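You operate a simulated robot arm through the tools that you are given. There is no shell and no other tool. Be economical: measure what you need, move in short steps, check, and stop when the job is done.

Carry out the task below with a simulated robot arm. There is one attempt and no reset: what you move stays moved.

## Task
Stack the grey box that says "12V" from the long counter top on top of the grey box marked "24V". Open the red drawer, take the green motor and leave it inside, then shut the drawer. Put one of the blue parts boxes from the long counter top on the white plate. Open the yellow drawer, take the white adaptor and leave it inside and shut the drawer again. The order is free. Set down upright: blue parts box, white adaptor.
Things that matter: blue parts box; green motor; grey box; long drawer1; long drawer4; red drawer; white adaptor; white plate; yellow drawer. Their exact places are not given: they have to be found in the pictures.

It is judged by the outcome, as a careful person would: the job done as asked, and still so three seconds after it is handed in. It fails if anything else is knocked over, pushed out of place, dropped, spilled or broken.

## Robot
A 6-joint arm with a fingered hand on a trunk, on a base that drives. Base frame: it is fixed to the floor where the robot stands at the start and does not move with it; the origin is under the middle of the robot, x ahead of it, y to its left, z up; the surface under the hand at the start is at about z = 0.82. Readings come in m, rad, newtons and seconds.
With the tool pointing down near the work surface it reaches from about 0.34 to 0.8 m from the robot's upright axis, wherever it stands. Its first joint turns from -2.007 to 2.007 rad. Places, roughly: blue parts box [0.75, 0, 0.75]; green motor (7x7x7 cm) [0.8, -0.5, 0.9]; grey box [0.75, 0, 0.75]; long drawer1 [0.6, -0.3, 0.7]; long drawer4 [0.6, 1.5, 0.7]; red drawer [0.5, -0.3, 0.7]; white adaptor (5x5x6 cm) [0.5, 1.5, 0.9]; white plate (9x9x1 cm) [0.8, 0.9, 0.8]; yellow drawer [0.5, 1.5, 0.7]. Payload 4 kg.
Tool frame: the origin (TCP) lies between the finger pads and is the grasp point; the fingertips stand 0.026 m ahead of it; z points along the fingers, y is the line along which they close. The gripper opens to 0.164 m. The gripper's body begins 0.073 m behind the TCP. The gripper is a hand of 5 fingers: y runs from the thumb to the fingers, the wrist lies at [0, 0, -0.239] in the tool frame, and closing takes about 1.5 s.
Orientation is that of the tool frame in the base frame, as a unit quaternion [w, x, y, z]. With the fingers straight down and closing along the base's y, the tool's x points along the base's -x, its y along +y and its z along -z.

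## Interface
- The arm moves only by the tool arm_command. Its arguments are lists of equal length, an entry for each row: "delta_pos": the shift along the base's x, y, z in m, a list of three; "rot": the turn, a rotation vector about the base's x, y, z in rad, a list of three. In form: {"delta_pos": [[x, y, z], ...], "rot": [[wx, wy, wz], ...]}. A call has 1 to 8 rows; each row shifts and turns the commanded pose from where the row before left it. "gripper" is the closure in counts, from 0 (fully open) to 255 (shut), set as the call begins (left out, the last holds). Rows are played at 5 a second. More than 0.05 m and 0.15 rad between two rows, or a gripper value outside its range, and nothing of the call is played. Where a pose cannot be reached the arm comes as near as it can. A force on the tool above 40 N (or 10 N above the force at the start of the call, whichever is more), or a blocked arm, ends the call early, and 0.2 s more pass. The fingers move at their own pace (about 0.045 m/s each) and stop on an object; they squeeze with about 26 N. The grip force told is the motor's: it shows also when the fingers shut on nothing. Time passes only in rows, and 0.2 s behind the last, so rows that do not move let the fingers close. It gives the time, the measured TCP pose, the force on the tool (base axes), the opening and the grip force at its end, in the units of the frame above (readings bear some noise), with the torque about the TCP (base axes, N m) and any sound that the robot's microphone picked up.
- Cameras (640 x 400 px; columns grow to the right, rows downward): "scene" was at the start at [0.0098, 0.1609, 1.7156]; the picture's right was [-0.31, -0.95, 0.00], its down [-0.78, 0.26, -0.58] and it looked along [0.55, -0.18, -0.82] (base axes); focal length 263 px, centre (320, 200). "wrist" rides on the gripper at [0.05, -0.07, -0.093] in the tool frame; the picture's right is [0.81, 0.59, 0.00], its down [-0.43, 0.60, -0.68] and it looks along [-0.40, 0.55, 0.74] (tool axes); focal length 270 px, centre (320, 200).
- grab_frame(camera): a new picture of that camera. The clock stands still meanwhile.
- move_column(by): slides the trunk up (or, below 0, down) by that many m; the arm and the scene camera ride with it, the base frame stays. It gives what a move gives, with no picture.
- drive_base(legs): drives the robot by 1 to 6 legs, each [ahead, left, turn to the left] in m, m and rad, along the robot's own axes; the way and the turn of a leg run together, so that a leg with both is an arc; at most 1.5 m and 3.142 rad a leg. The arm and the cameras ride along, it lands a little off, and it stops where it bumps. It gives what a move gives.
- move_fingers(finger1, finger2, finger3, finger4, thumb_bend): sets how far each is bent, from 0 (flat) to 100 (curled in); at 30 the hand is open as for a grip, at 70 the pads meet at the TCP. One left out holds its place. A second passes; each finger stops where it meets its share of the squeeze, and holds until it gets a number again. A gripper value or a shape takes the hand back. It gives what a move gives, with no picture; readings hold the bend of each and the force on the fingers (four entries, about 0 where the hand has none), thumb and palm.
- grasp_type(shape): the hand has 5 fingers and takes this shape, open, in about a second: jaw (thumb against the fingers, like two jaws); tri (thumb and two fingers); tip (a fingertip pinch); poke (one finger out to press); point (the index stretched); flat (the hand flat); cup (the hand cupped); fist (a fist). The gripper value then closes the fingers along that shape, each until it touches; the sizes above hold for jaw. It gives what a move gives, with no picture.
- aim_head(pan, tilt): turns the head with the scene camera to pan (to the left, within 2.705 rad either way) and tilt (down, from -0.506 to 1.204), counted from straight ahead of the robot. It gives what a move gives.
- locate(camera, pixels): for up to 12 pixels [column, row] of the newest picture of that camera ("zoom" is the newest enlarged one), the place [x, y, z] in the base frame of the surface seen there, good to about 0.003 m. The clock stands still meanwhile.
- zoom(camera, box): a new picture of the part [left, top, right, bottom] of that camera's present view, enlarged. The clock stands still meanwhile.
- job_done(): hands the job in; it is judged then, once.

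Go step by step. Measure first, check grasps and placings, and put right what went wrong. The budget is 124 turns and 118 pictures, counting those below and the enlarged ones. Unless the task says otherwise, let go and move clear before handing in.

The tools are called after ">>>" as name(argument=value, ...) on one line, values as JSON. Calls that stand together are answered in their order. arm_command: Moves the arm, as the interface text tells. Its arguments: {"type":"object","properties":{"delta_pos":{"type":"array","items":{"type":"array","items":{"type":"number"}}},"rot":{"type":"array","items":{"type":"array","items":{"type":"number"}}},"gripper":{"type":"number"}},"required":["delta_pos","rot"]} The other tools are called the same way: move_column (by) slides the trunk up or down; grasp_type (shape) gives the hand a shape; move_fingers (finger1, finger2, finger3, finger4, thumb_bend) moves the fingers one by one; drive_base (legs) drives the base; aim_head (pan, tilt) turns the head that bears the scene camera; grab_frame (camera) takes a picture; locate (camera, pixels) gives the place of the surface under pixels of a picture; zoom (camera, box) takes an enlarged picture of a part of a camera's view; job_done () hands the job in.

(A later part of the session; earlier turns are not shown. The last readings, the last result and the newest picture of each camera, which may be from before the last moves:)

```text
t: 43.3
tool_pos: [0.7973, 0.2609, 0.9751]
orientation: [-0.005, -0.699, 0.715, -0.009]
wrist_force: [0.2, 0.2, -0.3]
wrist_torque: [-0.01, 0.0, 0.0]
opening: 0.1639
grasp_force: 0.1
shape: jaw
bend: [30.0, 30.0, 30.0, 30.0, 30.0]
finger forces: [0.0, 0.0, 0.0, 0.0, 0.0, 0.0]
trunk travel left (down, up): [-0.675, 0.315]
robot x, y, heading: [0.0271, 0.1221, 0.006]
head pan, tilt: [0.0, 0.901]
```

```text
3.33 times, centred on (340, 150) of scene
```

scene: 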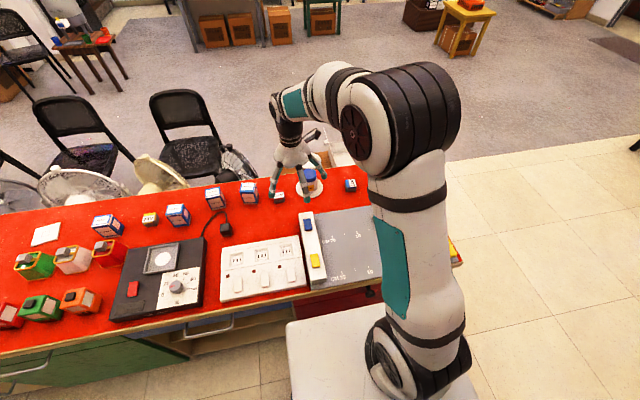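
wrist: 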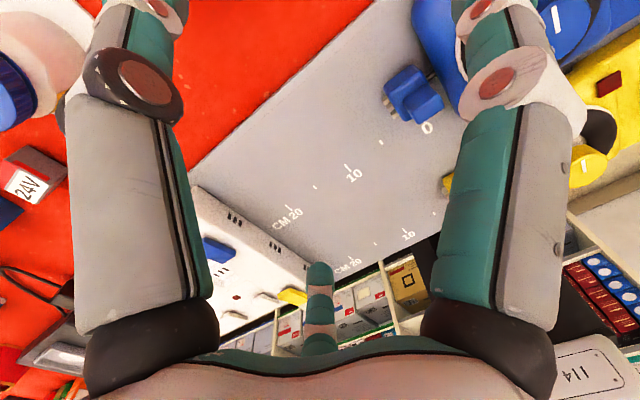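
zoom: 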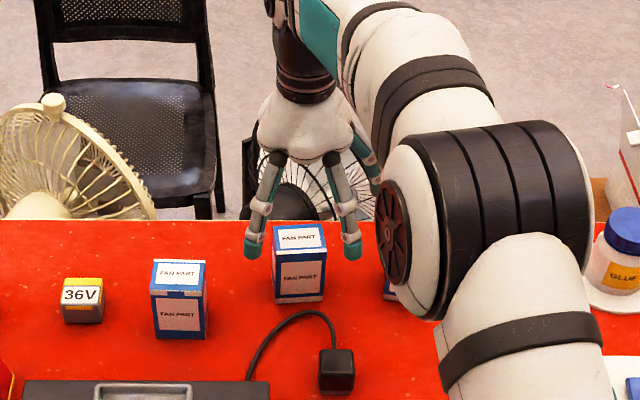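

Clear. Descend to TCP z≈0.877 and close.

>>> arm_command(delta_pos=[[0, 0, -0.04], [0, 0, -0.03], [0, 0, -0.03], [0, 0, 0]], rot=[[0, 0, 0], [0, 0, 0], [0, 0, 0], [0, 0, 0]])

>>> arm_command(delta_pos=[[0, 0, 0], [0, 0, 0], [0, 0, 0], [0, 0, 0], [0, 0, 0], [0, 0, 0], [0, 0, 0], [0, 0, 0]], rot=[[0, 0, 0], [0, 0, 0], [0, 0, 0], [0, 0, 0], [0, 0, 0], [0, 0, 0], [0, 0, 0], [0, 0, 0]], gripper=255)

>>> zoom(camera="scene", box=[250, 90, 430, 210])

```text
t: 44.3
tool_pos: [0.7978, 0.2591, 0.8766]
orientation: [-0.004, -0.699, 0.715, -0.009]
wrist_force: [0.5, 0.2, 0.8]
wrist_torque: [0.0, -0.03, -0.01]
opening: 0.1643
grasp_force: 0.1
shape: jaw
bend: [30.0, 30.0, 30.0, 30.0, 30.0]
finger forces: [0.0, 0.0, 0.0, 0.1, 0.0, 0.0]
trunk travel left (down, up): [-0.675, 0.315]
robot x, y, heading: [0.0266, 0.1215, 0.005]
head pan, tilt: [0.0, 0.901]
```

```text
t: 46.1
tool_pos: [0.7985, 0.2607, 0.8761]
orientation: [-0.004, -0.699, 0.715, -0.009]
wrist_force: [-0.4, 0.7, 0.2]
wrist_torque: [-0.01, 0.01, 0.01]
opening: 0.0523
grasp_force: 26.1
shape: jaw
bend: [45.0, 49.0, 46.0, 44.0, 70.0]
finger forces: [22.5, 20.2, 17.4, 21.9, 24.5, 0.0]
trunk travel left (down, up): [-0.675, 0.315]
robot x, y, heading: [0.0274, 0.1223, 0.009]
head pan, tilt: [0.0, 0.901]
```

```text
3.33 times, centred on (340, 150) of scene
```

zoom: 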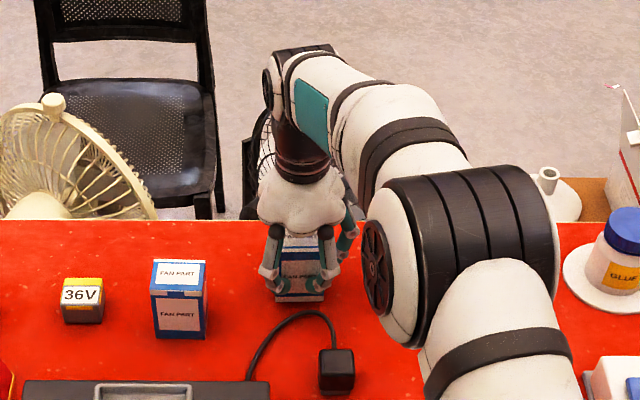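

Grasped. Lift 0.17 m and drive left 0.655 m to the plate.

>>> arm_command(delta_pos=[[0, 0, 0.04], [0, 0, 0.045], [-0.01, 0, 0.045], [-0.02, 0, 0.04]], rot=[[0, 0, 0], [0, 0, 0], [0, 0, 0], [0, 0, 0]])

>>> drive_base(legs=[[0, 0.655, 0]])

>>> zoom(camera="scene", box=[230, 80, 430, 220])

```text
t: 47.1
tool_pos: [0.7673, 0.2579, 1.0479]
orientation: [-0.004, -0.699, 0.715, -0.009]
wrist_force: [-0.3, 0.0, -1.2]
wrist_torque: [0.02, -0.04, 0.02]
opening: 0.0521
grasp_force: 26.1
shape: jaw
bend: [45.0, 49.0, 46.0, 44.0, 70.0]
finger forces: [22.4, 20.0, 17.6, 21.8, 24.5, 0.0]
trunk travel left (down, up): [-0.675, 0.315]
robot x, y, heading: [0.0267, 0.1276, 0.01]
head pan, tilt: [0.0, 0.901]
```

```text
t: 50.8
tool_pos: [0.7642, 0.9179, 1.0471]
orientation: [-0.004, -0.698, 0.716, -0.009]
wrist_force: [-0.5, 0.0, -1.3]
wrist_torque: [0.01, 0.01, 0.02]
opening: 0.0522
grasp_force: 25.7
shape: jaw
bend: [45.0, 49.0, 46.0, 44.0, 70.0]
finger forces: [22.5, 20.1, 17.6, 21.7, 24.4, 0.1]
trunk travel left (down, up): [-0.675, 0.315]
robot x, y, heading: [0.0241, 0.7875, 0.004]
head pan, tilt: [0.0, 0.901]
```

```text
2.86 times, centred on (330, 150) of scene
```

zoom: 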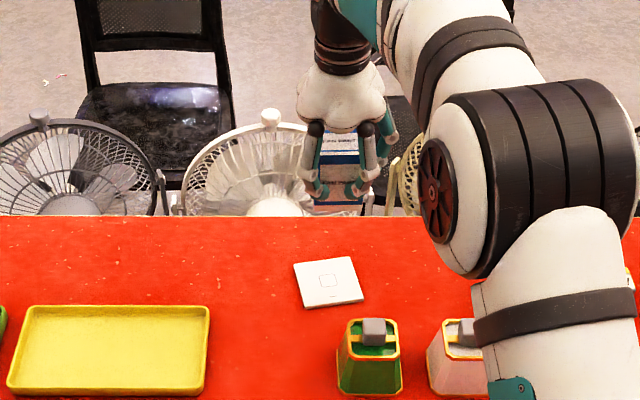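

>>> locate(camera="zoom", pixels=[[297, 264], [350, 259], [361, 298], [307, 305], [329, 281], [342, 170], [323, 172], [358, 172], [335, 210]])

```text
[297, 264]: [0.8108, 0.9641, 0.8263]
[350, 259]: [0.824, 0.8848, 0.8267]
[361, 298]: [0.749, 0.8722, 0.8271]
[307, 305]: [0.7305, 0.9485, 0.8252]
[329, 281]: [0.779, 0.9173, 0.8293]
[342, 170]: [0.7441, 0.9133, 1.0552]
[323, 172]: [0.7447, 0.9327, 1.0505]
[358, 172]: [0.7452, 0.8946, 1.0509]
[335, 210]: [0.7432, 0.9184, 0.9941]
```

Plate centre (0.779,0.917), top ~0.828. Shift +0.011 in x and lower to just above.

>>> arm_command(delta_pos=[[0.011, -0.001, 0], [0, 0, -0.05], [0, 0, -0.05], [0, 0, -0.05], [0, 0, -0.008], [0, 0, 0]], rot=[[0, 0, 0], [0, 0, 0], [0, 0, 0], [0, 0, 0], [0, 0, 0], [0, 0, 0]])

>>> zoom(camera="scene", box=[230, 80, 430, 220])

```text
t: 52.2
tool_pos: [0.7755, 0.9169, 0.8871]
orientation: [-0.005, -0.698, 0.716, -0.009]
wrist_force: [0.6, -0.8, -0.9]
wrist_torque: [0.02, -0.02, -0.01]
opening: 0.0523
grasp_force: 26.0
shape: jaw
bend: [45.0, 49.0, 46.0, 44.0, 70.0]
finger forces: [22.4, 20.1, 17.5, 21.8, 24.5, 0.0]
trunk travel left (down, up): [-0.675, 0.315]
robot x, y, heading: [0.02, 0.7818, 0.009]
head pan, tilt: [0.0, 0.901]
```

```text
2.86 times, centred on (330, 150) of scene
```

zoom: 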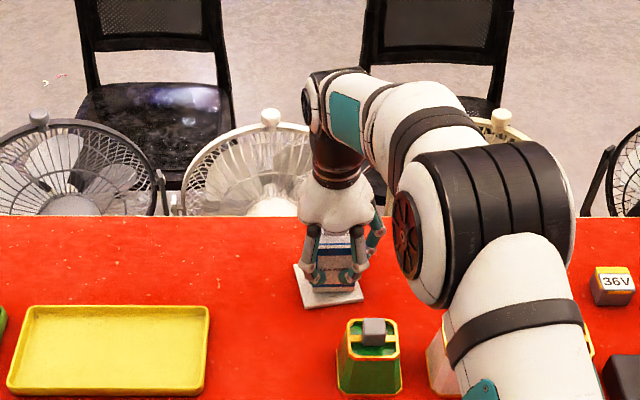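

>>> arm_command(delta_pos=[[0, 0, -0.0015], [0, 0, -0.0015], [0, 0, -0.0015], [0, 0, 0]], rot=[[0, 0, 0], [0, 0, 0], [0, 0, 0], [0, 0, 0]])

```text
t: 53.2
tool_pos: [0.7759, 0.9159, 0.8835]
orientation: [-0.005, -0.698, 0.716, -0.009]
wrist_force: [0.3, -0.1, -1.5]
wrist_torque: [0.0, -0.02, 0.0]
opening: 0.052
grasp_force: 25.6
shape: jaw
bend: [45.0, 49.0, 46.0, 44.0, 70.0]
finger forces: [22.5, 20.1, 17.4, 21.8, 24.5, 0.1]
trunk travel left (down, up): [-0.675, 0.315]
robot x, y, heading: [0.0247, 0.7877, 0.002]
head pan, tilt: [0.0, 0.901]
```

>>> arm_command(delta_pos=[[0, 0, -0.001], [0, 0, -0.001], [0, 0, -0.001], [0, 0, 0]], rot=[[0, 0, 0], [0, 0, 0], [0, 0, 0], [0, 0, 0]])

```text
t: 54.2
tool_pos: [0.7757, 0.9153, 0.883]
orientation: [-0.003, -0.698, 0.716, -0.01]
wrist_force: [-1.1, 0.4, 6.9]
wrist_torque: [0.02, -0.15, 0.06]
opening: 0.0519
grasp_force: 26.2
shape: jaw
bend: [45.0, 49.0, 46.0, 44.0, 70.0]
finger forces: [23.0, 20.8, 18.2, 22.6, 25.2, 0.0]
trunk travel left (down, up): [-0.675, 0.315]
robot x, y, heading: [0.02, 0.7864, 0.006]
head pan, tilt: [0.0, 0.901]
```

Contact. Release and rise.

>>> arm_command(delta_pos=[[0, 0, 0], [0, 0, 0], [0, 0, 0], [0, 0, 0], [0, 0, 0], [0, 0, 0]], rot=[[0, 0, 0], [0, 0, 0], [0, 0, 0], [0, 0, 0], [0, 0, 0], [0, 0, 0]], gripper=0)

>>> arm_command(delta_pos=[[0, 0, 0.03], [0, 0, 0.05], [0, 0, 0.05], [0, 0, 0.04]], rot=[[0, 0, 0], [0, 0, 0], [0, 0, 0], [0, 0, 0]])

>>> aim_head(pan=0.6, tilt=0.9)

>>> grab_frame(camera="scene")

```text
t: 55.6
tool_pos: [0.7749, 0.9151, 0.8818]
orientation: [-0.004, -0.698, 0.716, -0.009]
wrist_force: [-0.1, 0.4, 0.0]
wrist_torque: [0.02, 0.02, -0.04]
opening: 0.1639
grasp_force: 0.0
shape: jaw
bend: [30.0, 30.0, 30.0, 30.0, 30.0]
finger forces: [0.0, 0.1, 0.1, 0.1, 0.0, 0.0]
trunk travel left (down, up): [-0.675, 0.315]
robot x, y, heading: [0.0214, 0.7857, 0.011]
head pan, tilt: [0.0, 0.901]
```

```text
t: 56.6
tool_pos: [0.7748, 0.9152, 1.0512]
orientation: [-0.005, -0.697, 0.717, -0.009]
wrist_force: [0.4, 0.0, -1.1]
wrist_torque: [-0.02, 0.04, 0.02]
opening: 0.1638
grasp_force: 0.1
shape: jaw
bend: [30.0, 30.0, 30.0, 30.0, 30.0]
finger forces: [0.0, 0.1, 0.0, 0.1, 0.0, 0.0]
trunk travel left (down, up): [-0.675, 0.315]
robot x, y, heading: [0.0219, 0.7816, 0.005]
head pan, tilt: [0.0, 0.901]
```

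```text
t: 57.6
tool_pos: [0.7761, 0.9149, 1.0513]
orientation: [-0.004, -0.698, 0.716, -0.009]
wrist_force: [0.5, 0.1, 0.3]
wrist_torque: [0.02, 0.01, 0.0]
opening: 0.1641
grasp_force: 0.1
shape: jaw
bend: [30.0, 30.0, 30.0, 30.0, 30.0]
finger forces: [0.0, 0.0, 0.1, 0.0, 0.1, 0.1]
trunk travel left (down, up): [-0.675, 0.315]
robot x, y, heading: [0.0242, 0.7814, 0.004]
head pan, tilt: [0.6, 0.901]
```

```text
83 pictures are left
```

scene: 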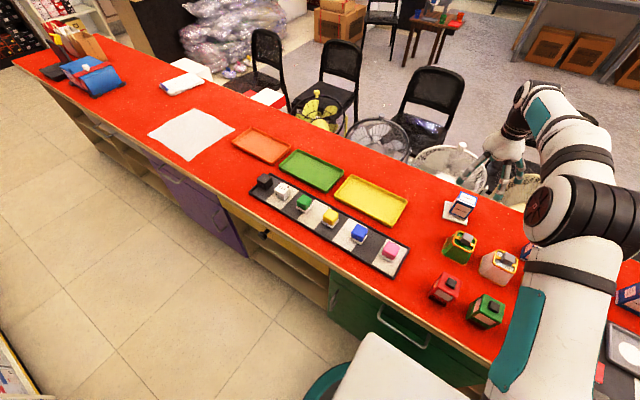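

Blue box stands on the plate. Now inspect the adaptors and the yellow drawer.

>>> zoom(camera="scene", box=[220, 160, 420, 300])

>>> locate(camera="scene", pixels=[[282, 188], [264, 181], [303, 200], [264, 232], [290, 240], [320, 262], [245, 215], [285, 275], [372, 332], [246, 235], [360, 290]])

```text
2.86 times, centred on (320, 230) of scene
```

zoom: 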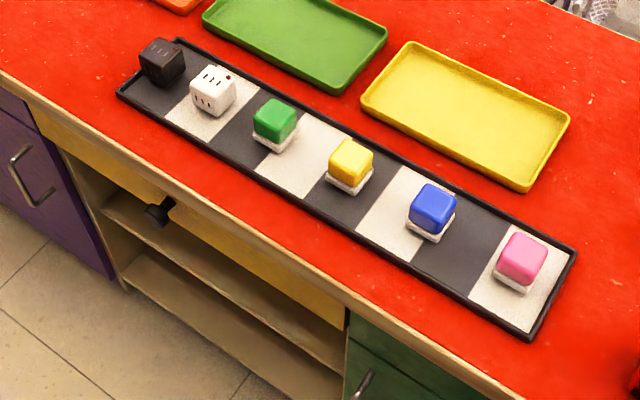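

```text
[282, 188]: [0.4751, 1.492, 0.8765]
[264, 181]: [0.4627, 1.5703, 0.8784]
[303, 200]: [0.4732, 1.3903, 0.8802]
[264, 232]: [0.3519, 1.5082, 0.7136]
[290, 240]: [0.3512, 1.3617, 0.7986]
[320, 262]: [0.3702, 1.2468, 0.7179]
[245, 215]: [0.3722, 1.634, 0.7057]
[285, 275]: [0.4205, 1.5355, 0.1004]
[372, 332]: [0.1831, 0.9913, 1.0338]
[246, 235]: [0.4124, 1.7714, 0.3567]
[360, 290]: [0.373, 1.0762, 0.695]
```

White adaptor at ≈(0.475,1.495), yellow drawer knob ≈(0.352,1.508,0.714). Back off to x≈-0.28 with a lateral offset, undo the yaw and begin tilting the hand forward.

>>> drive_base(legs=[[-0.31, 0, 0], [0, 0.2, 0]])

>>> arm_command(delta_pos=[[-0.02, 0, 0], [-0.02, 0, 0], [-0.02, 0, 0], [-0.02, 0, 0], [0, 0, 0], [0, 0, 0], [0, 0, 0], [0, 0, 0]], rot=[[0, 0, -0.15], [0, 0, -0.15], [0, 0, -0.15], [0, 0, -0.15], [0, 0, -0.15], [0, 0, -0.15], [0, 0, -0.15], [0, 0, -0.15]])

>>> arm_command(delta_pos=[[0, 0, 0], [0, 0, 0], [0, 0, 0], [0, 0, 0], [0, 0, 0], [0, 0, 0], [0, 0, 0], [0, 0, 0]], rot=[[0, 0, -0.15], [0, 0, -0.15], [0, 0, -0.045], [0, -0.15, 0], [0, -0.15, 0], [0, -0.15, 0], [0, -0.15, 0], [0, -0.15, 0]])

```text
t: 60.9
tool_pos: [0.4592, 1.1197, 1.0508]
orientation: [-0.004, -0.7, 0.714, -0.009]
wrist_force: [-0.6, -0.4, 0.4]
wrist_torque: [0.02, -0.02, 0.01]
opening: 0.1638
grasp_force: 0.1
shape: jaw
bend: [30.0, 30.0, 30.0, 30.0, 30.0]
finger forces: [0.0, 0.1, 0.0, 0.0, 0.1, 0.1]
trunk travel left (down, up): [-0.675, 0.315]
robot x, y, heading: [-0.2932, 0.9837, 0.015]
head pan, tilt: [0.6, 0.901]
```

```text
t: 62.7
tool_pos: [0.3786, 1.1181, 1.0513]
orientation: [-0.008, -0.173, 0.985, -0.005]
wrist_force: [-0.2, -0.2, 0.0]
wrist_torque: [-0.02, 0.01, -0.01]
opening: 0.1637
grasp_force: 0.0
shape: jaw
bend: [30.0, 30.0, 30.0, 30.0, 30.0]
finger forces: [0.0, 0.0, 0.1, 0.0, 0.1, 0.0]
trunk travel left (down, up): [-0.675, 0.315]
robot x, y, heading: [-0.2938, 0.9852, 0.008]
head pan, tilt: [0.6, 0.901]
```

```text
t: 64.5
tool_pos: [0.3775, 1.1201, 1.0518]
orientation: [0.358, -0.001, 0.934, -0.002]
wrist_force: [-0.3, 0.6, -0.2]
wrist_torque: [0.0, 0.02, -0.01]
opening: 0.1641
grasp_force: 0.1
shape: jaw
bend: [30.0, 30.0, 30.0, 30.0, 30.0]
finger forces: [0.0, 0.1, 0.1, 0.0, 0.1, 0.0]
trunk travel left (down, up): [-0.675, 0.315]
robot x, y, heading: [-0.296, 0.98, 0.01]
head pan, tilt: [0.6, 0.901]
```

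Continue tilting to horizontal and pull back from the counter.

>>> arm_command(delta_pos=[[-0.02, 0.03, 0], [-0.02, 0.03, 0], [-0.02, 0.03, 0], [-0.02, 0.03, 0], [-0.02, 0.03, 0], [-0.02, 0.03, 0], [0, 0, 0]], rot=[[0, -0.15, 0], [0, -0.15, 0], [0, -0.15, 0], [0, -0.15, 0], [0, -0.15, 0], [0, -0.087, 0], [0, 0, 0]])

>>> grab_frame(camera="scene")

>>> grab_frame(camera="wrist")

```text
t: 66.1
tool_pos: [0.2591, 1.2997, 1.0519]
orientation: [0.706, 0.0, 0.708, -0.004]
wrist_force: [0.1, -0.7, 0.2]
wrist_torque: [-0.03, 0.01, 0.02]
opening: 0.1638
grasp_force: 0.2
shape: jaw
bend: [30.0, 30.0, 30.0, 30.0, 30.0]
finger forces: [0.0, 0.0, 0.1, 0.1, 0.1, 0.0]
trunk travel left (down, up): [-0.675, 0.315]
robot x, y, heading: [-0.2968, 0.9831, 0.006]
head pan, tilt: [0.6, 0.901]
```

```text
81 pictures are left
```

scene: 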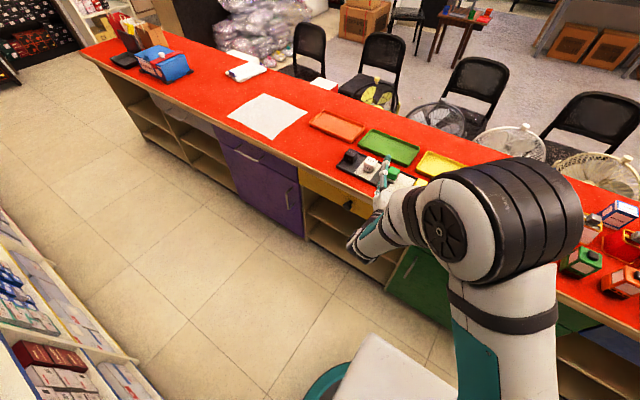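

```text
80 pictures are left
```

wrist: 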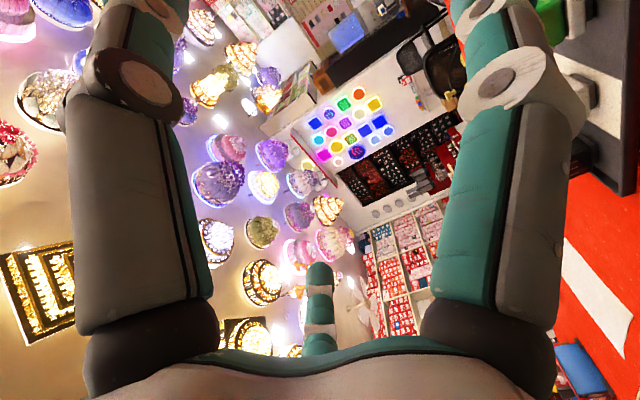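

Hand is horizontal. Measure the knob precisely from this view.

>>> zoom(camera="scene", box=[300, 160, 400, 240])

>>> move_fingers(finger1=50, finger2=50, finger3=50, finger4=50, thumb_bend=50)

```text
5.00 times, centred on (350, 200) of scene
```

zoom: 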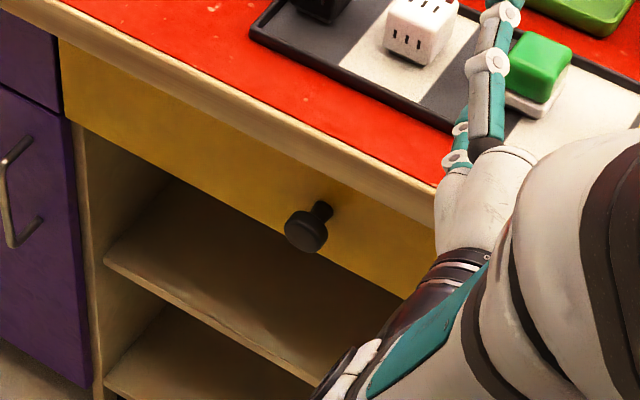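

```text
t: 67.1
tool_pos: [0.2594, 1.2987, 1.0525]
orientation: [0.706, 0.0, 0.708, -0.005]
wrist_force: [0.6, 0.7, 0.7]
wrist_torque: [-0.01, -0.02, 0.04]
opening: 0.0428
grasp_force: 0.0
shape: fingers
bend: [50.0, 50.0, 50.0, 50.0, 50.0]
finger forces: [0.0, 0.0, 0.0, 0.0, 0.0, 0.1]
trunk travel left (down, up): [-0.675, 0.315]
robot x, y, heading: [-0.2961, 0.9834, 0.009]
head pan, tilt: [0.6, 0.901]
```

>>> locate(camera="zoom", pixels=[[303, 232], [290, 228], [322, 240], [305, 216], [308, 250], [328, 205], [250, 200], [370, 240], [400, 285], [320, 155], [330, 172], [70, 60]])

```text
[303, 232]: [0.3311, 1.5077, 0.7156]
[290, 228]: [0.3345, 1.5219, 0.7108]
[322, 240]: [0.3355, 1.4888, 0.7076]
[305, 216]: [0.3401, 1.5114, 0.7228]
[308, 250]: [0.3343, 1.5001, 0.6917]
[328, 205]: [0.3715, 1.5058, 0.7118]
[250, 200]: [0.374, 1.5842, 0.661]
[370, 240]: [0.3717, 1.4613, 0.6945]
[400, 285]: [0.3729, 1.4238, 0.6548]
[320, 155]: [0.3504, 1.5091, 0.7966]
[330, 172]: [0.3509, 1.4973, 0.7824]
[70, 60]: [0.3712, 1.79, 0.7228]
```

Knob head centre (0.338,1.506,0.708), ~3.5 cm wide. Open the fingers slightly more, align in y and lower the trunk by 0.344.

>>> move_fingers(finger1=43, finger2=43, finger3=43, finger4=43, thumb_bend=43)

>>> arm_command(delta_pos=[[-0.01, 0.04, 0], [-0.01, 0.04, 0], [0, 0.04, 0], [0, 0.04, 0], [0, 0.046, 0], [0, 0, 0]], rot=[[0, 0, 0], [0, 0, 0], [0, 0, 0], [0, 0, 0], [0, 0, 0], [0, 0, 0]])

>>> move_column(by=-0.344)

>>> grab_frame(camera="scene")

```text
t: 68.1
tool_pos: [0.2599, 1.2997, 1.0519]
orientation: [0.706, -0.001, 0.708, -0.004]
wrist_force: [0.2, 0.3, -0.5]
wrist_torque: [-0.02, 0.02, -0.02]
opening: 0.0593
grasp_force: 0.1
shape: fingers
bend: [43.0, 43.0, 43.0, 43.0, 43.0]
finger forces: [0.0, 0.0, 0.0, 0.0, 0.0, 0.0]
trunk travel left (down, up): [-0.675, 0.315]
robot x, y, heading: [-0.2876, 0.9835, 0.013]
head pan, tilt: [0.6, 0.901]
```

```text
t: 69.5
tool_pos: [0.2395, 1.5038, 1.0495]
orientation: [0.706, 0.0, 0.708, -0.004]
wrist_force: [0.2, -0.1, 0.2]
wrist_torque: [-0.01, -0.01, 0.0]
opening: 0.0592
grasp_force: 0.0
shape: fingers
bend: [43.0, 43.0, 43.0, 43.0, 43.0]
finger forces: [0.1, 0.0, 0.1, 0.1, 0.0, 0.0]
trunk travel left (down, up): [-0.675, 0.315]
robot x, y, heading: [-0.2964, 0.9847, 0.008]
head pan, tilt: [0.6, 0.901]
```

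```text
t: 72.9
tool_pos: [0.2392, 1.5047, 0.7055]
orientation: [0.706, 0.001, 0.708, -0.005]
wrist_force: [-0.2, 0.3, -0.1]
wrist_torque: [0.01, 0.01, 0.0]
opening: 0.0596
grasp_force: 0.1
shape: fingers
bend: [43.0, 43.0, 43.0, 43.0, 43.0]
finger forces: [0.0, 0.0, 0.0, 0.0, 0.1, 0.0]
trunk travel left (down, up): [-0.331, 0.659]
robot x, y, heading: [-0.2936, 0.9836, 0.015]
head pan, tilt: [0.6, 0.901]
```

```text
78 pictures are left
```

scene: 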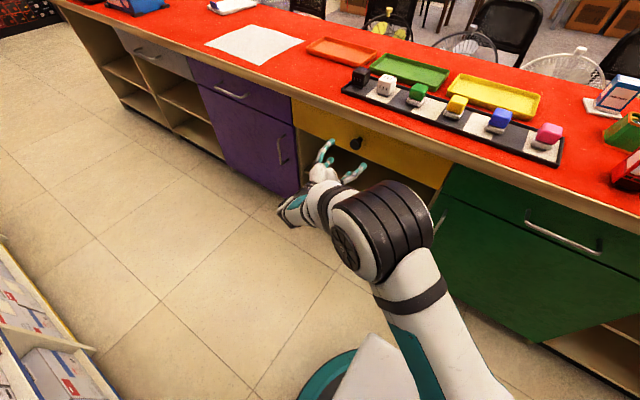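

>>> zoom(camera="scene", box=[290, 110, 410, 200])

>>> locate(camera="scene", pixels=[[356, 144], [352, 143], [328, 148], [355, 172]])

```text
4.44 times, centred on (350, 155) of scene
```

zoom: 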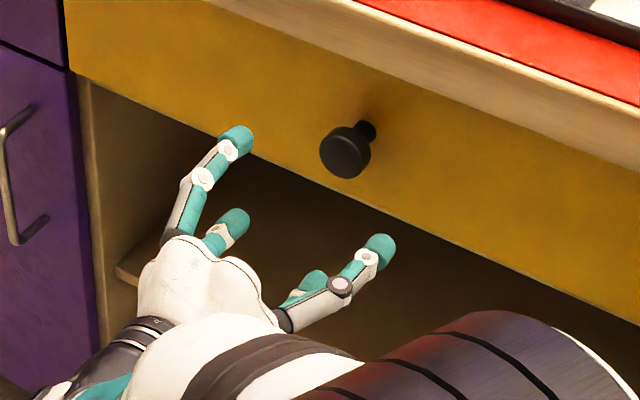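

```text
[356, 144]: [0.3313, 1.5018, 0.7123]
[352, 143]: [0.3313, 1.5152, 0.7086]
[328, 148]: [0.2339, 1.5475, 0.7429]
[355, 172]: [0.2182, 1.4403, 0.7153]
```

The digits straddle the knob's line. Advance 0.095 m in x.

>>> arm_command(delta_pos=[[0.03, 0.001, 0.002], [0.03, 0, 0.001], [0.02, 0, 0], [0.015, 0, 0], [0, 0, 0]], rot=[[0, 0, 0], [0, 0, 0], [0, 0, 0], [0, 0, 0], [0, 0, 0]])

>>> zoom(camera="scene", box=[290, 110, 410, 200])

```text
t: 73.8
tool_pos: [0.3151, 1.5102, 0.7067]
orientation: [0.705, -0.006, 0.709, -0.003]
wrist_force: [-11.3, -0.4, -0.9]
wrist_torque: [0.1, -0.79, -0.27]
opening: 0.0593
grasp_force: 5.9
shape: fingers
bend: [43.0, 43.0, 43.0, 41.0, 43.0]
finger forces: [0.0, 0.0, 0.0, 11.8, 0.0, 0.0]
trunk travel left (down, up): [-0.331, 0.659]
robot x, y, heading: [-0.2942, 0.9846, 0.01]
head pan, tilt: [0.6, 0.901]
stopped in row 4: the force on the tool passed its limit at 51 N (the readings are from after the stop); the commanded pose is now the measured one
```

```text
4.44 times, centred on (350, 155) of scene
```

zoom: 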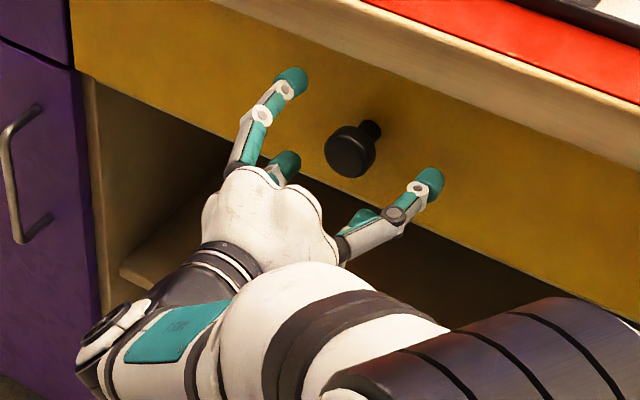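

Finger 4 touches the drawer face; tips extend further when open. Back off a little, bend fingers more (48), then advance again.

>>> arm_command(delta_pos=[[-0.015, -0.004, 0.001], [0, 0, 0]], rot=[[0, 0, 0], [0, 0, 0]])

>>> move_fingers(finger1=49, finger2=49, finger3=49, finger4=49, thumb_bend=49)

>>> zoom(camera="scene", box=[310, 110, 390, 170])

```text
t: 74.4
tool_pos: [0.3037, 1.5048, 0.7059]
orientation: [0.705, -0.005, 0.709, -0.004]
wrist_force: [-0.1, 0.1, -0.4]
wrist_torque: [0.0, 0.0, 0.0]
opening: 0.0595
grasp_force: 0.1
shape: fingers
bend: [43.0, 43.0, 43.0, 43.0, 43.0]
finger forces: [0.0, 0.0, 0.1, 0.0, 0.0, 0.1]
trunk travel left (down, up): [-0.331, 0.659]
robot x, y, heading: [-0.296, 0.9874, 0.006]
head pan, tilt: [0.6, 0.901]
```

```text
t: 75.4
tool_pos: [0.3033, 1.5055, 0.7066]
orientation: [0.705, -0.005, 0.709, -0.003]
wrist_force: [0.9, 0.6, -1.0]
wrist_torque: [0.0, 0.04, -0.02]
opening: 0.0453
grasp_force: 0.1
shape: fingers
bend: [49.0, 49.0, 49.0, 49.0, 49.0]
finger forces: [0.1, 0.0, 0.0, 0.0, 0.1, 0.1]
trunk travel left (down, up): [-0.331, 0.659]
robot x, y, heading: [-0.2951, 0.98, 0.012]
head pan, tilt: [0.6, 0.901]
```

```text
6.67 times, centred on (350, 140) of scene
```

zoom: 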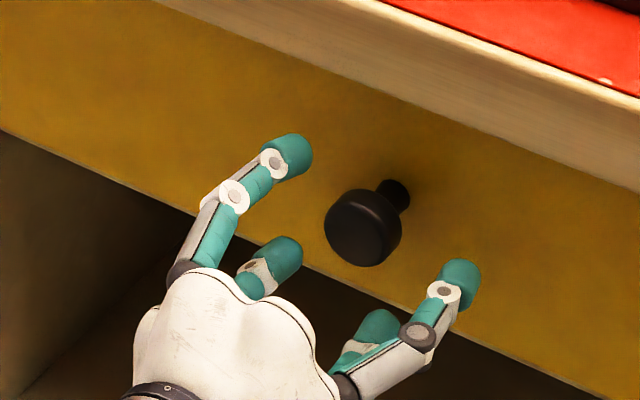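

>>> arm_command(delta_pos=[[0.01, 0.001, 0.001], [0.01, 0, 0], [0.006, 0, 0], [0, 0, 0]], rot=[[0, 0, 0], [0, 0, 0], [0, 0, 0], [0, 0, 0]])

>>> zoom(camera="scene", box=[310, 110, 390, 170])

```text
t: 76.4
tool_pos: [0.3299, 1.5064, 0.7071]
orientation: [0.705, -0.005, 0.709, -0.002]
wrist_force: [-0.2, 0.1, -0.4]
wrist_torque: [-0.01, 0.0, -0.02]
opening: 0.0451
grasp_force: 0.1
shape: fingers
bend: [49.0, 49.0, 49.0, 49.0, 49.0]
finger forces: [0.0, 0.0, 0.1, 0.0, 0.0, 0.1]
trunk travel left (down, up): [-0.331, 0.659]
robot x, y, heading: [-0.2982, 0.9841, 0.013]
head pan, tilt: [0.6, 0.901]
```

```text
6.67 times, centred on (350, 140) of scene
```

zoom: 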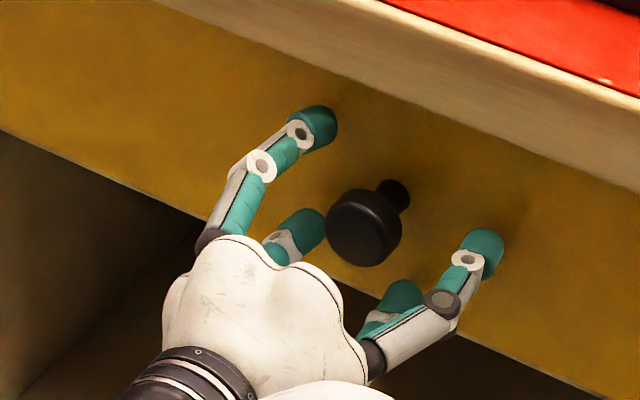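

The fingers surround the knob. Close on it.

>>> move_fingers(finger1=75, finger2=75, finger3=75, finger4=75, thumb_bend=75)

>>> zoom(camera="scene", box=[310, 110, 390, 170])

```text
t: 77.4
tool_pos: [0.3315, 1.5046, 0.7071]
orientation: [0.705, -0.004, 0.709, -0.004]
wrist_force: [2.9, -3.3, -2.1]
wrist_torque: [-0.02, 0.05, -0.05]
opening: 0.0059
grasp_force: 21.0
shape: fingers
bend: [64.0, 61.0, 64.0, 66.0, 66.0]
finger forces: [7.8, 7.7, 7.5, 7.1, 12.2, 0.0]
trunk travel left (down, up): [-0.331, 0.659]
robot x, y, heading: [-0.295, 0.9805, 0.013]
head pan, tilt: [0.6, 0.901]
```

```text
6.67 times, centred on (350, 140) of scene
```

zoom: 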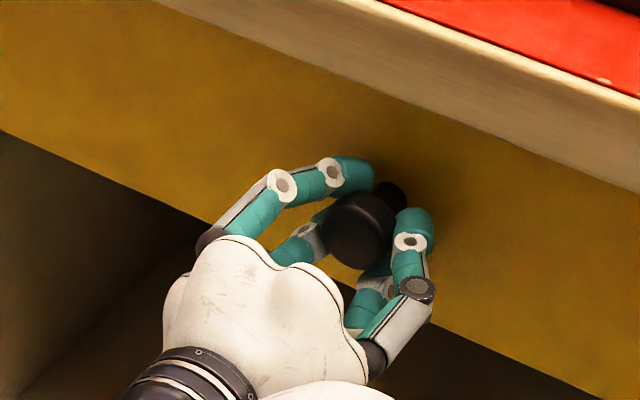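

Knob caged with all fingers. Pull slowly in −x.

>>> arm_command(delta_pos=[[-0.015, 0, 0], [-0.02, 0, 0], [-0.02, 0, 0], [-0.02, 0, 0], [-0.02, 0, 0]], rot=[[0, 0, 0], [0, 0, 0], [0, 0, 0], [0, 0, 0], [0, 0, 0]])

>>> grab_frame(camera="scene")

```text
t: 78.6
tool_pos: [0.2333, 1.5071, 0.7078]
orientation: [0.705, -0.005, 0.709, -0.002]
wrist_force: [-0.9, -7.2, -3.0]
wrist_torque: [0.01, 0.16, 0.07]
opening: 0.0011
grasp_force: 16.6
shape: fingers
bend: [65.0, 63.0, 66.0, 72.0, 67.0]
finger forces: [7.2, 7.5, 5.8, 0.1, 12.5, 0.0]
trunk travel left (down, up): [-0.331, 0.659]
robot x, y, heading: [-0.2933, 0.9844, 0.013]
head pan, tilt: [0.6, 0.901]
```

```text
72 pictures are left
```

scene: 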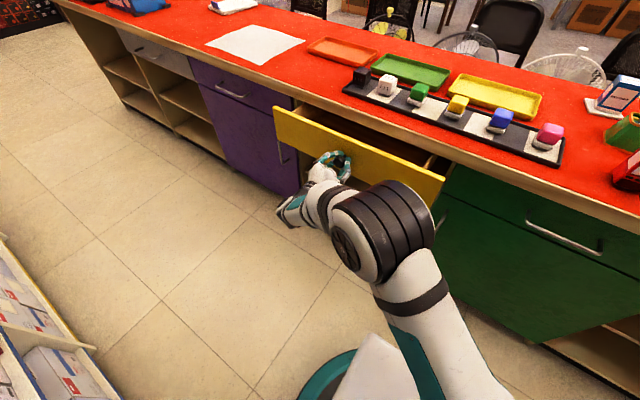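

The drawer is sliding out. Continue pulling 0.13 m.

>>> arm_command(delta_pos=[[-0.02, 0, 0], [-0.02, 0, 0], [-0.02, 0, 0], [-0.02, 0, 0], [-0.02, 0, 0], [-0.02, 0, 0], [-0.015, 0, 0]], rot=[[0, 0, 0], [0, 0, 0], [0, 0, 0], [0, 0, 0], [0, 0, 0], [0, 0, 0], [0, 0, 0]])

>>> grab_frame(camera="scene")

```text
t: 80.2
tool_pos: [0.1287, 1.5083, 0.7128]
orientation: [0.697, -0.009, 0.717, -0.002]
wrist_force: [-1.6, -10.9, -21.1]
wrist_torque: [-0.03, 0.31, -0.03]
opening: 0.0039
grasp_force: 16.7
shape: fingers
bend: [63.0, 63.0, 67.0, 72.0, 67.0]
finger forces: [11.4, 8.5, 0.0, 0.0, 13.1, 0.1]
out of reach, approached as far as the arm can: row 5, 6, 7
trunk travel left (down, up): [-0.331, 0.659]
robot x, y, heading: [-0.3, 0.9893, 0.013]
head pan, tilt: [0.6, 0.901]
```

```text
71 pictures are left
```

scene: 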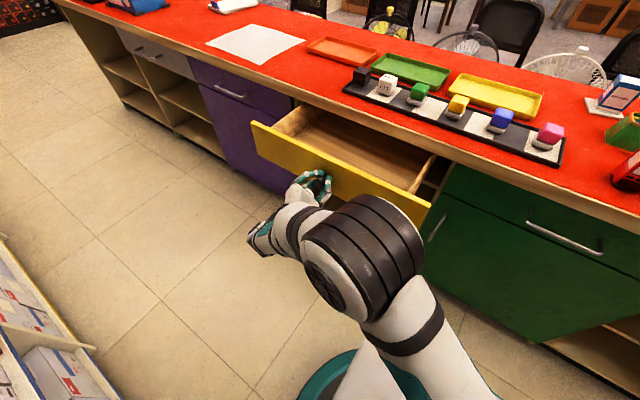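

About 0.2 m open. Gain a little more by driving back 0.05 m while holding the knob.

>>> drive_base(legs=[[-0.05, 0, 0]])

>>> zoom(camera="scene", box=[230, 80, 450, 230])

```text
t: 81.1
tool_pos: [0.0797, 1.5069, 0.7139]
orientation: [0.698, -0.009, 0.716, 0.0]
wrist_force: [-0.5, -9.3, -21.7]
wrist_torque: [-0.06, 0.35, -0.01]
opening: 0.0061
grasp_force: 15.8
shape: fingers
bend: [62.0, 62.0, 68.0, 72.0, 67.0]
finger forces: [12.0, 8.4, 0.1, 0.0, 11.5, 0.0]
trunk travel left (down, up): [-0.331, 0.659]
robot x, y, heading: [-0.3467, 0.9868, 0.013]
head pan, tilt: [0.6, 0.901]
```

```text
2.67 times, centred on (340, 155) of scene
```

zoom: 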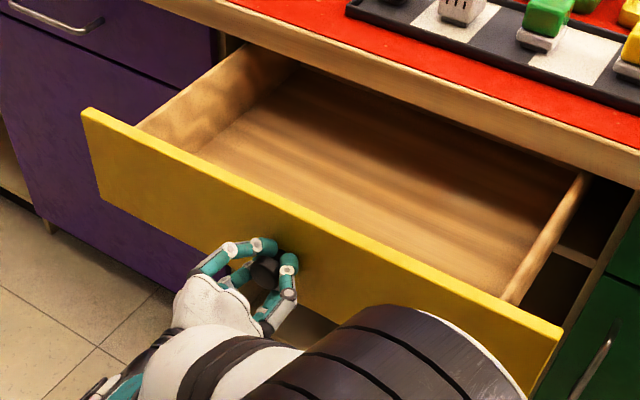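

Drawer ~0.25 m open. Measure the interior and open the fingers.

>>> locate(camera="zoom", pixels=[[300, 150], [400, 210], [280, 120], [330, 240], [180, 150], [580, 180], [500, 290], [450, 180], [90, 112], [550, 330], [264, 272]])

>>> move_fingers(finger1=35, finger2=35, finger3=35, finger4=35, thumb_bend=35)

>>> zoom(camera="scene", box=[270, 130, 390, 210])

```text
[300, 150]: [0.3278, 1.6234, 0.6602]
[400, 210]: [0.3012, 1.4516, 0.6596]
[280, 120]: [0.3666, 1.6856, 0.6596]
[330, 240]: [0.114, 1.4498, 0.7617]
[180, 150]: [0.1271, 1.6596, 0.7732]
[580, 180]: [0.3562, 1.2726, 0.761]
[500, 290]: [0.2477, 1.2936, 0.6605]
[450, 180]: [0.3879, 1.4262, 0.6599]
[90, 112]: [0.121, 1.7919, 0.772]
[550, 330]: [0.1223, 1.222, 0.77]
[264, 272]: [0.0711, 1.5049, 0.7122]
```

```text
t: 82.1
tool_pos: [0.0795, 1.5093, 0.715]
orientation: [0.699, -0.007, 0.715, 0.0]
wrist_force: [0.6, 0.3, -0.1]
wrist_torque: [-0.02, 0.03, 0.01]
opening: 0.0787
grasp_force: 0.2
shape: fingers
bend: [35.0, 35.0, 35.0, 35.0, 35.0]
finger forces: [0.0, 0.1, 0.0, 0.0, 0.0, 0.0]
trunk travel left (down, up): [-0.331, 0.659]
robot x, y, heading: [-0.3437, 0.9831, 0.014]
head pan, tilt: [0.6, 0.901]
```

```text
5.00 times, centred on (330, 170) of scene
```

zoom: 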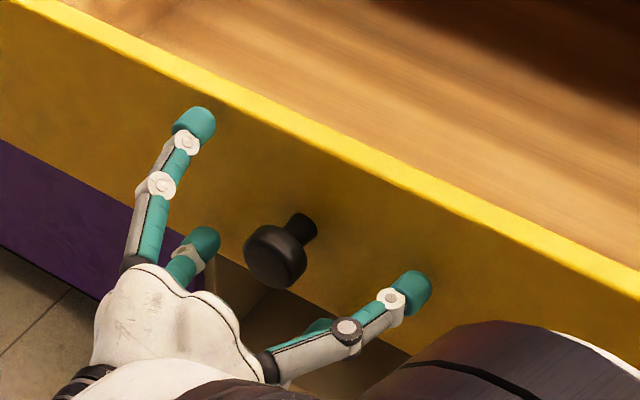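

The arm can't retreat further, so retreat by a small base turn combined with a sideways shift (hand moves ≈ −0.07 m in x).

>>> drive_base(legs=[[-0.02, -0.04, 0.1]])

>>> zoom(camera="scene", box=[250, 80, 450, 220])

```text
t: 83.0
tool_pos: [0.0075, 1.5069, 0.7159]
orientation: [0.698, -0.044, 0.714, 0.036]
wrist_force: [0.0, 0.1, -0.2]
wrist_torque: [-0.02, 0.01, 0.01]
opening: 0.0787
grasp_force: 0.2
shape: fingers
bend: [35.0, 35.0, 35.0, 35.0, 35.0]
finger forces: [0.0, 0.0, 0.1, 0.1, 0.0, 0.0]
trunk travel left (down, up): [-0.331, 0.659]
robot x, y, heading: [-0.3603, 0.9411, 0.11]
head pan, tilt: [0.6, 0.901]
```

```text
2.86 times, centred on (350, 150) of scene
```

zoom: 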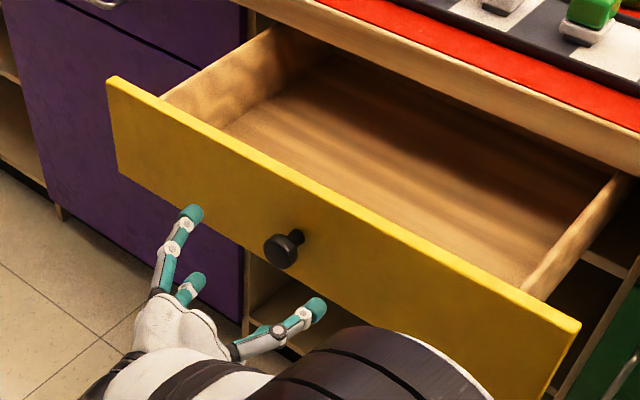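

Clear of the knob. Raise the trunk, then straighten the heading and turn the hand down.

>>> move_column(by=0.36)

>>> arm_command(delta_pos=[[0.02, -0.02, 0.01], [0.02, -0.02, 0.01], [0.02, -0.02, 0.01], [0.02, -0.02, 0.01], [0.02, -0.02, 0.01], [0.02, -0.02, 0.01], [0.02, -0.02, 0.01], [0.02, -0.02, 0.01]], rot=[[0, 0.15, 0], [0, 0.15, 0], [0, 0.15, 0], [0, 0.15, 0], [0, 0.15, 0], [0, 0.15, 0], [0, 0.15, 0], [0, 0.15, 0]])

>>> drive_base(legs=[[0, 0, -0.11], [0.08, 0, 0], [0, 0.44, 0]])

>>> grasp_type(shape="tri")

>>> aim_head(pan=0.0, tilt=0.9)

>>> grab_frame(camera="scene")

```text
t: 86.5
tool_pos: [0.0068, 1.5061, 1.0757]
orientation: [0.698, -0.044, 0.714, 0.035]
wrist_force: [-1.1, -0.5, -0.6]
wrist_torque: [-0.01, 0.0, 0.03]
opening: 0.0786
grasp_force: 0.1
shape: fingers
bend: [35.0, 35.0, 35.0, 35.0, 35.0]
finger forces: [0.0, 0.0, 0.1, 0.0, 0.0, 0.0]
trunk travel left (down, up): [-0.691, 0.299]
robot x, y, heading: [-0.3638, 0.9431, 0.111]
head pan, tilt: [0.6, 0.901]
```

```text
t: 88.3
tool_pos: [0.1706, 1.3466, 1.1547]
orientation: [0.171, -0.015, 0.984, 0.054]
wrist_force: [-0.1, -0.5, 0.6]
wrist_torque: [-0.03, 0.04, 0.0]
opening: 0.0791
grasp_force: 0.2
shape: fingers
bend: [35.0, 35.0, 35.0, 35.0, 35.0]
finger forces: [0.0, 0.0, 0.1, 0.0, 0.0, 0.1]
trunk travel left (down, up): [-0.691, 0.299]
robot x, y, heading: [-0.3616, 0.9443, 0.116]
head pan, tilt: [0.6, 0.901]
```

```text
t: 92.2
tool_pos: [0.2916, 1.7178, 1.1557]
orientation: [0.175, 0.04, 0.983, 0.045]
wrist_force: [0.3, 0.3, -0.1]
wrist_torque: [-0.02, 0.0, -0.01]
opening: 0.0789
grasp_force: 0.1
shape: fingers
bend: [35.0, 35.0, 35.0, 35.0, 35.0]
finger forces: [0.1, 0.0, 0.1, 0.1, 0.0, 0.0]
trunk travel left (down, up): [-0.691, 0.299]
robot x, y, heading: [-0.2816, 1.3768, 0.006]
head pan, tilt: [0.6, 0.901]
```

```text
t: 93.1
tool_pos: [0.2909, 1.7192, 1.1546]
orientation: [0.176, 0.039, 0.983, 0.045]
wrist_force: [0.4, 0.5, -0.3]
wrist_torque: [-0.01, -0.03, 0.02]
opening: 0.164
grasp_force: 0.1
shape: tri
bend: [14.0, 30.0, 30.0, 14.0, 30.0]
finger forces: [0.0, 0.1, 0.1, 0.0, 0.1, 0.0]
trunk travel left (down, up): [-0.691, 0.299]
robot x, y, heading: [-0.2802, 1.3759, 0.001]
head pan, tilt: [0.6, 0.901]
```

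```text
t: 94.1
tool_pos: [0.2906, 1.7178, 1.1568]
orientation: [0.175, 0.039, 0.983, 0.045]
wrist_force: [-0.6, 0.5, 0.8]
wrist_torque: [0.0, 0.02, 0.01]
opening: 0.1638
grasp_force: 0.0
shape: tri
bend: [14.0, 30.0, 30.0, 14.0, 30.0]
finger forces: [0.1, 0.1, 0.1, 0.0, 0.1, 0.0]
trunk travel left (down, up): [-0.691, 0.299]
robot x, y, heading: [-0.2841, 1.3774, -0.004]
head pan, tilt: [0.0, 0.901]
```

```text
67 pictures are left
```

scene: 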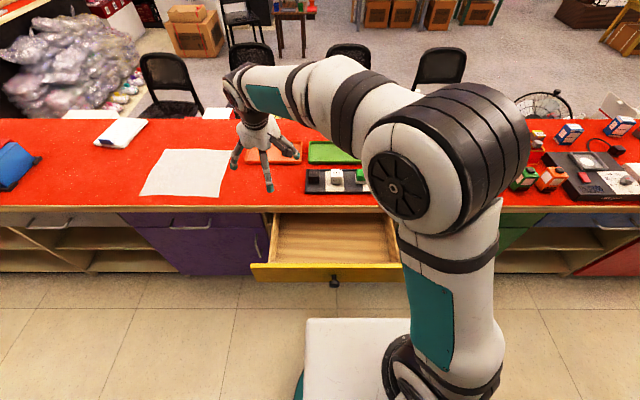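

Digits form a ring of five around the TCP. With yaw 0 the thumb lies toward the green adaptor (wider gap) and two fingers straddle the black side. Level the tool and move above the white adaptor, in jaw shape.

>>> arm_command(delta_pos=[[0.036, -0.03, 0], [0.036, -0.03, 0], [0.036, -0.03, 0], [0.036, -0.03, 0], [0.036, -0.03, 0], [0.0, -0.03, 0], [0.0, -0.03, 0], [0, 0, 0]], rot=[[-0.0255, 0.1185, 0], [-0.0255, 0.1185, 0], [-0.0255, 0.1185, 0], [0, 0, 0], [0, 0, 0], [0, 0, 0], [0, 0, 0], [0, 0, 0]], gripper=0)

>>> move_fingers(finger1=37, finger2=37, finger3=37, finger4=37, thumb_bend=37)

>>> zoom(camera="scene", box=[270, 110, 430, 230])

```text
t: 95.9
tool_pos: [0.4376, 1.4981, 1.1253]
orientation: [0.001, 0.04, 0.999, 0.001]
wrist_force: [0.1, -0.5, 0.6]
wrist_torque: [0.01, -0.02, -0.01]
opening: 0.1638
grasp_force: 0.1
shape: tri
bend: [14.0, 30.0, 30.0, 14.0, 30.0]
finger forces: [0.1, 0.1, 0.1, 0.1, 0.0, 0.0]
out of reach, approached as far as the arm can: row 3, 4, 5
trunk travel left (down, up): [-0.691, 0.299]
robot x, y, heading: [-0.2799, 1.3749, 0.004]
head pan, tilt: [0.0, 0.901]
```

```text
t: 96.9
tool_pos: [0.437, 1.4992, 1.1264]
orientation: [0.0, 0.04, 0.999, 0.0]
wrist_force: [-0.2, -0.5, -0.5]
wrist_torque: [0.02, 0.0, -0.02]
opening: 0.0748
grasp_force: 0.0
shape: fingers
bend: [37.0, 37.0, 37.0, 37.0, 37.0]
finger forces: [0.0, 0.0, 0.0, 0.0, 0.0, 0.0]
trunk travel left (down, up): [-0.691, 0.299]
robot x, y, heading: [-0.2833, 1.3753, -0.0]
head pan, tilt: [0.0, 0.901]
```

```text
3.33 times, centred on (350, 170) of scene
```

zoom: 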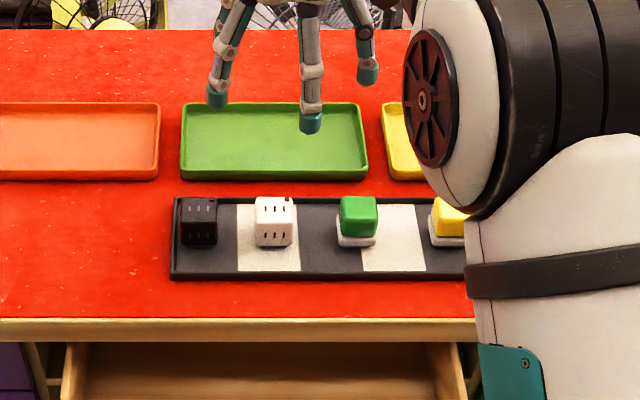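

>>> locate(camera="zoom", pixels=[[259, 200], [290, 200], [291, 221], [258, 222], [274, 235], [216, 205], [215, 230], [342, 215], [338, 240], [285, 262], [274, 247]])

```text
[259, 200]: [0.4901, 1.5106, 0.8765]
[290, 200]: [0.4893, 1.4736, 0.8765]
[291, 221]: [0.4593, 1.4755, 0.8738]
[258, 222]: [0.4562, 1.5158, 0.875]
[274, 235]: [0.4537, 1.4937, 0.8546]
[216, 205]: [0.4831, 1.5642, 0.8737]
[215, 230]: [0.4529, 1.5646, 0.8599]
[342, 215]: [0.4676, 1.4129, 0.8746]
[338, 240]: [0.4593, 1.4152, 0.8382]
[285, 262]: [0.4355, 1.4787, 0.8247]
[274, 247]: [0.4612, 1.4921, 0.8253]
```

White adaptor centre (0.475,1.494), gaps to neighbours ≈5 cm each. Lower the trunk 0.1 and align.

>>> move_column(by=-0.12)

>>> arm_command(delta_pos=[[0.013, -0.002, -0.02], [0.013, -0.002, -0.01], [0.012, -0.001, 0], [0, 0, 0]], rot=[[0, 0, 0.04], [0, 0, 0.04], [0, 0, 0], [0, 0, 0]])

>>> zoom(camera="scene", box=[270, 90, 430, 210])

```text
t: 98.4
tool_pos: [0.4381, 1.4981, 1.0058]
orientation: [0.0, 0.039, 0.999, 0.0]
wrist_force: [-0.4, -0.6, 0.2]
wrist_torque: [0.02, -0.04, -0.01]
opening: 0.0746
grasp_force: 0.1
shape: fingers
bend: [37.0, 37.0, 37.0, 37.0, 37.0]
finger forces: [0.0, 0.0, 0.0, 0.1, 0.0, 0.0]
trunk travel left (down, up): [-0.571, 0.419]
robot x, y, heading: [-0.2806, 1.3756, 0.0]
head pan, tilt: [0.0, 0.901]
```

```text
t: 99.4
tool_pos: [0.4746, 1.4928, 0.9759]
orientation: [0.003, -0.001, 1.0, 0.0]
wrist_force: [-0.4, -0.1, -0.1]
wrist_torque: [-0.01, -0.02, 0.04]
opening: 0.0748
grasp_force: 0.1
shape: fingers
bend: [37.0, 37.0, 37.0, 37.0, 37.0]
finger forces: [0.0, 0.0, 0.0, 0.1, 0.0, 0.0]
out of reach, approached as far as the arm can: row 3
trunk travel left (down, up): [-0.571, 0.419]
robot x, y, heading: [-0.2866, 1.3768, 0.003]
head pan, tilt: [0.0, 0.901]
```

```text
3.33 times, centred on (350, 150) of scene
```

zoom: 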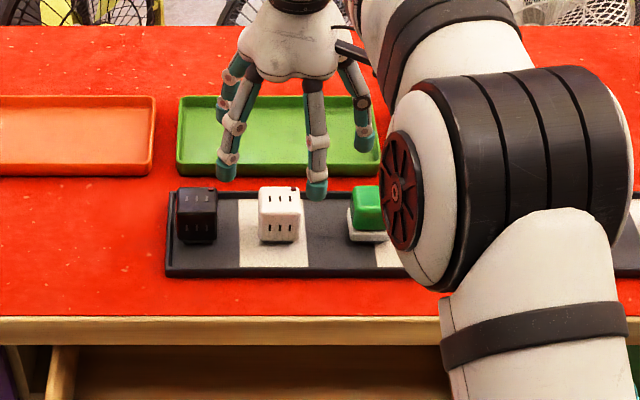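

>>> locate(camera="zoom", pixels=[[228, 172], [317, 190], [363, 143], [222, 112], [278, 190]])

```text
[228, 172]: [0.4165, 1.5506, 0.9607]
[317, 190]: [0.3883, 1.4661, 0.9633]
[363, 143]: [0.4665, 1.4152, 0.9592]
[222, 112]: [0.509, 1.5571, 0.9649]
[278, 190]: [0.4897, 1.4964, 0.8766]
```

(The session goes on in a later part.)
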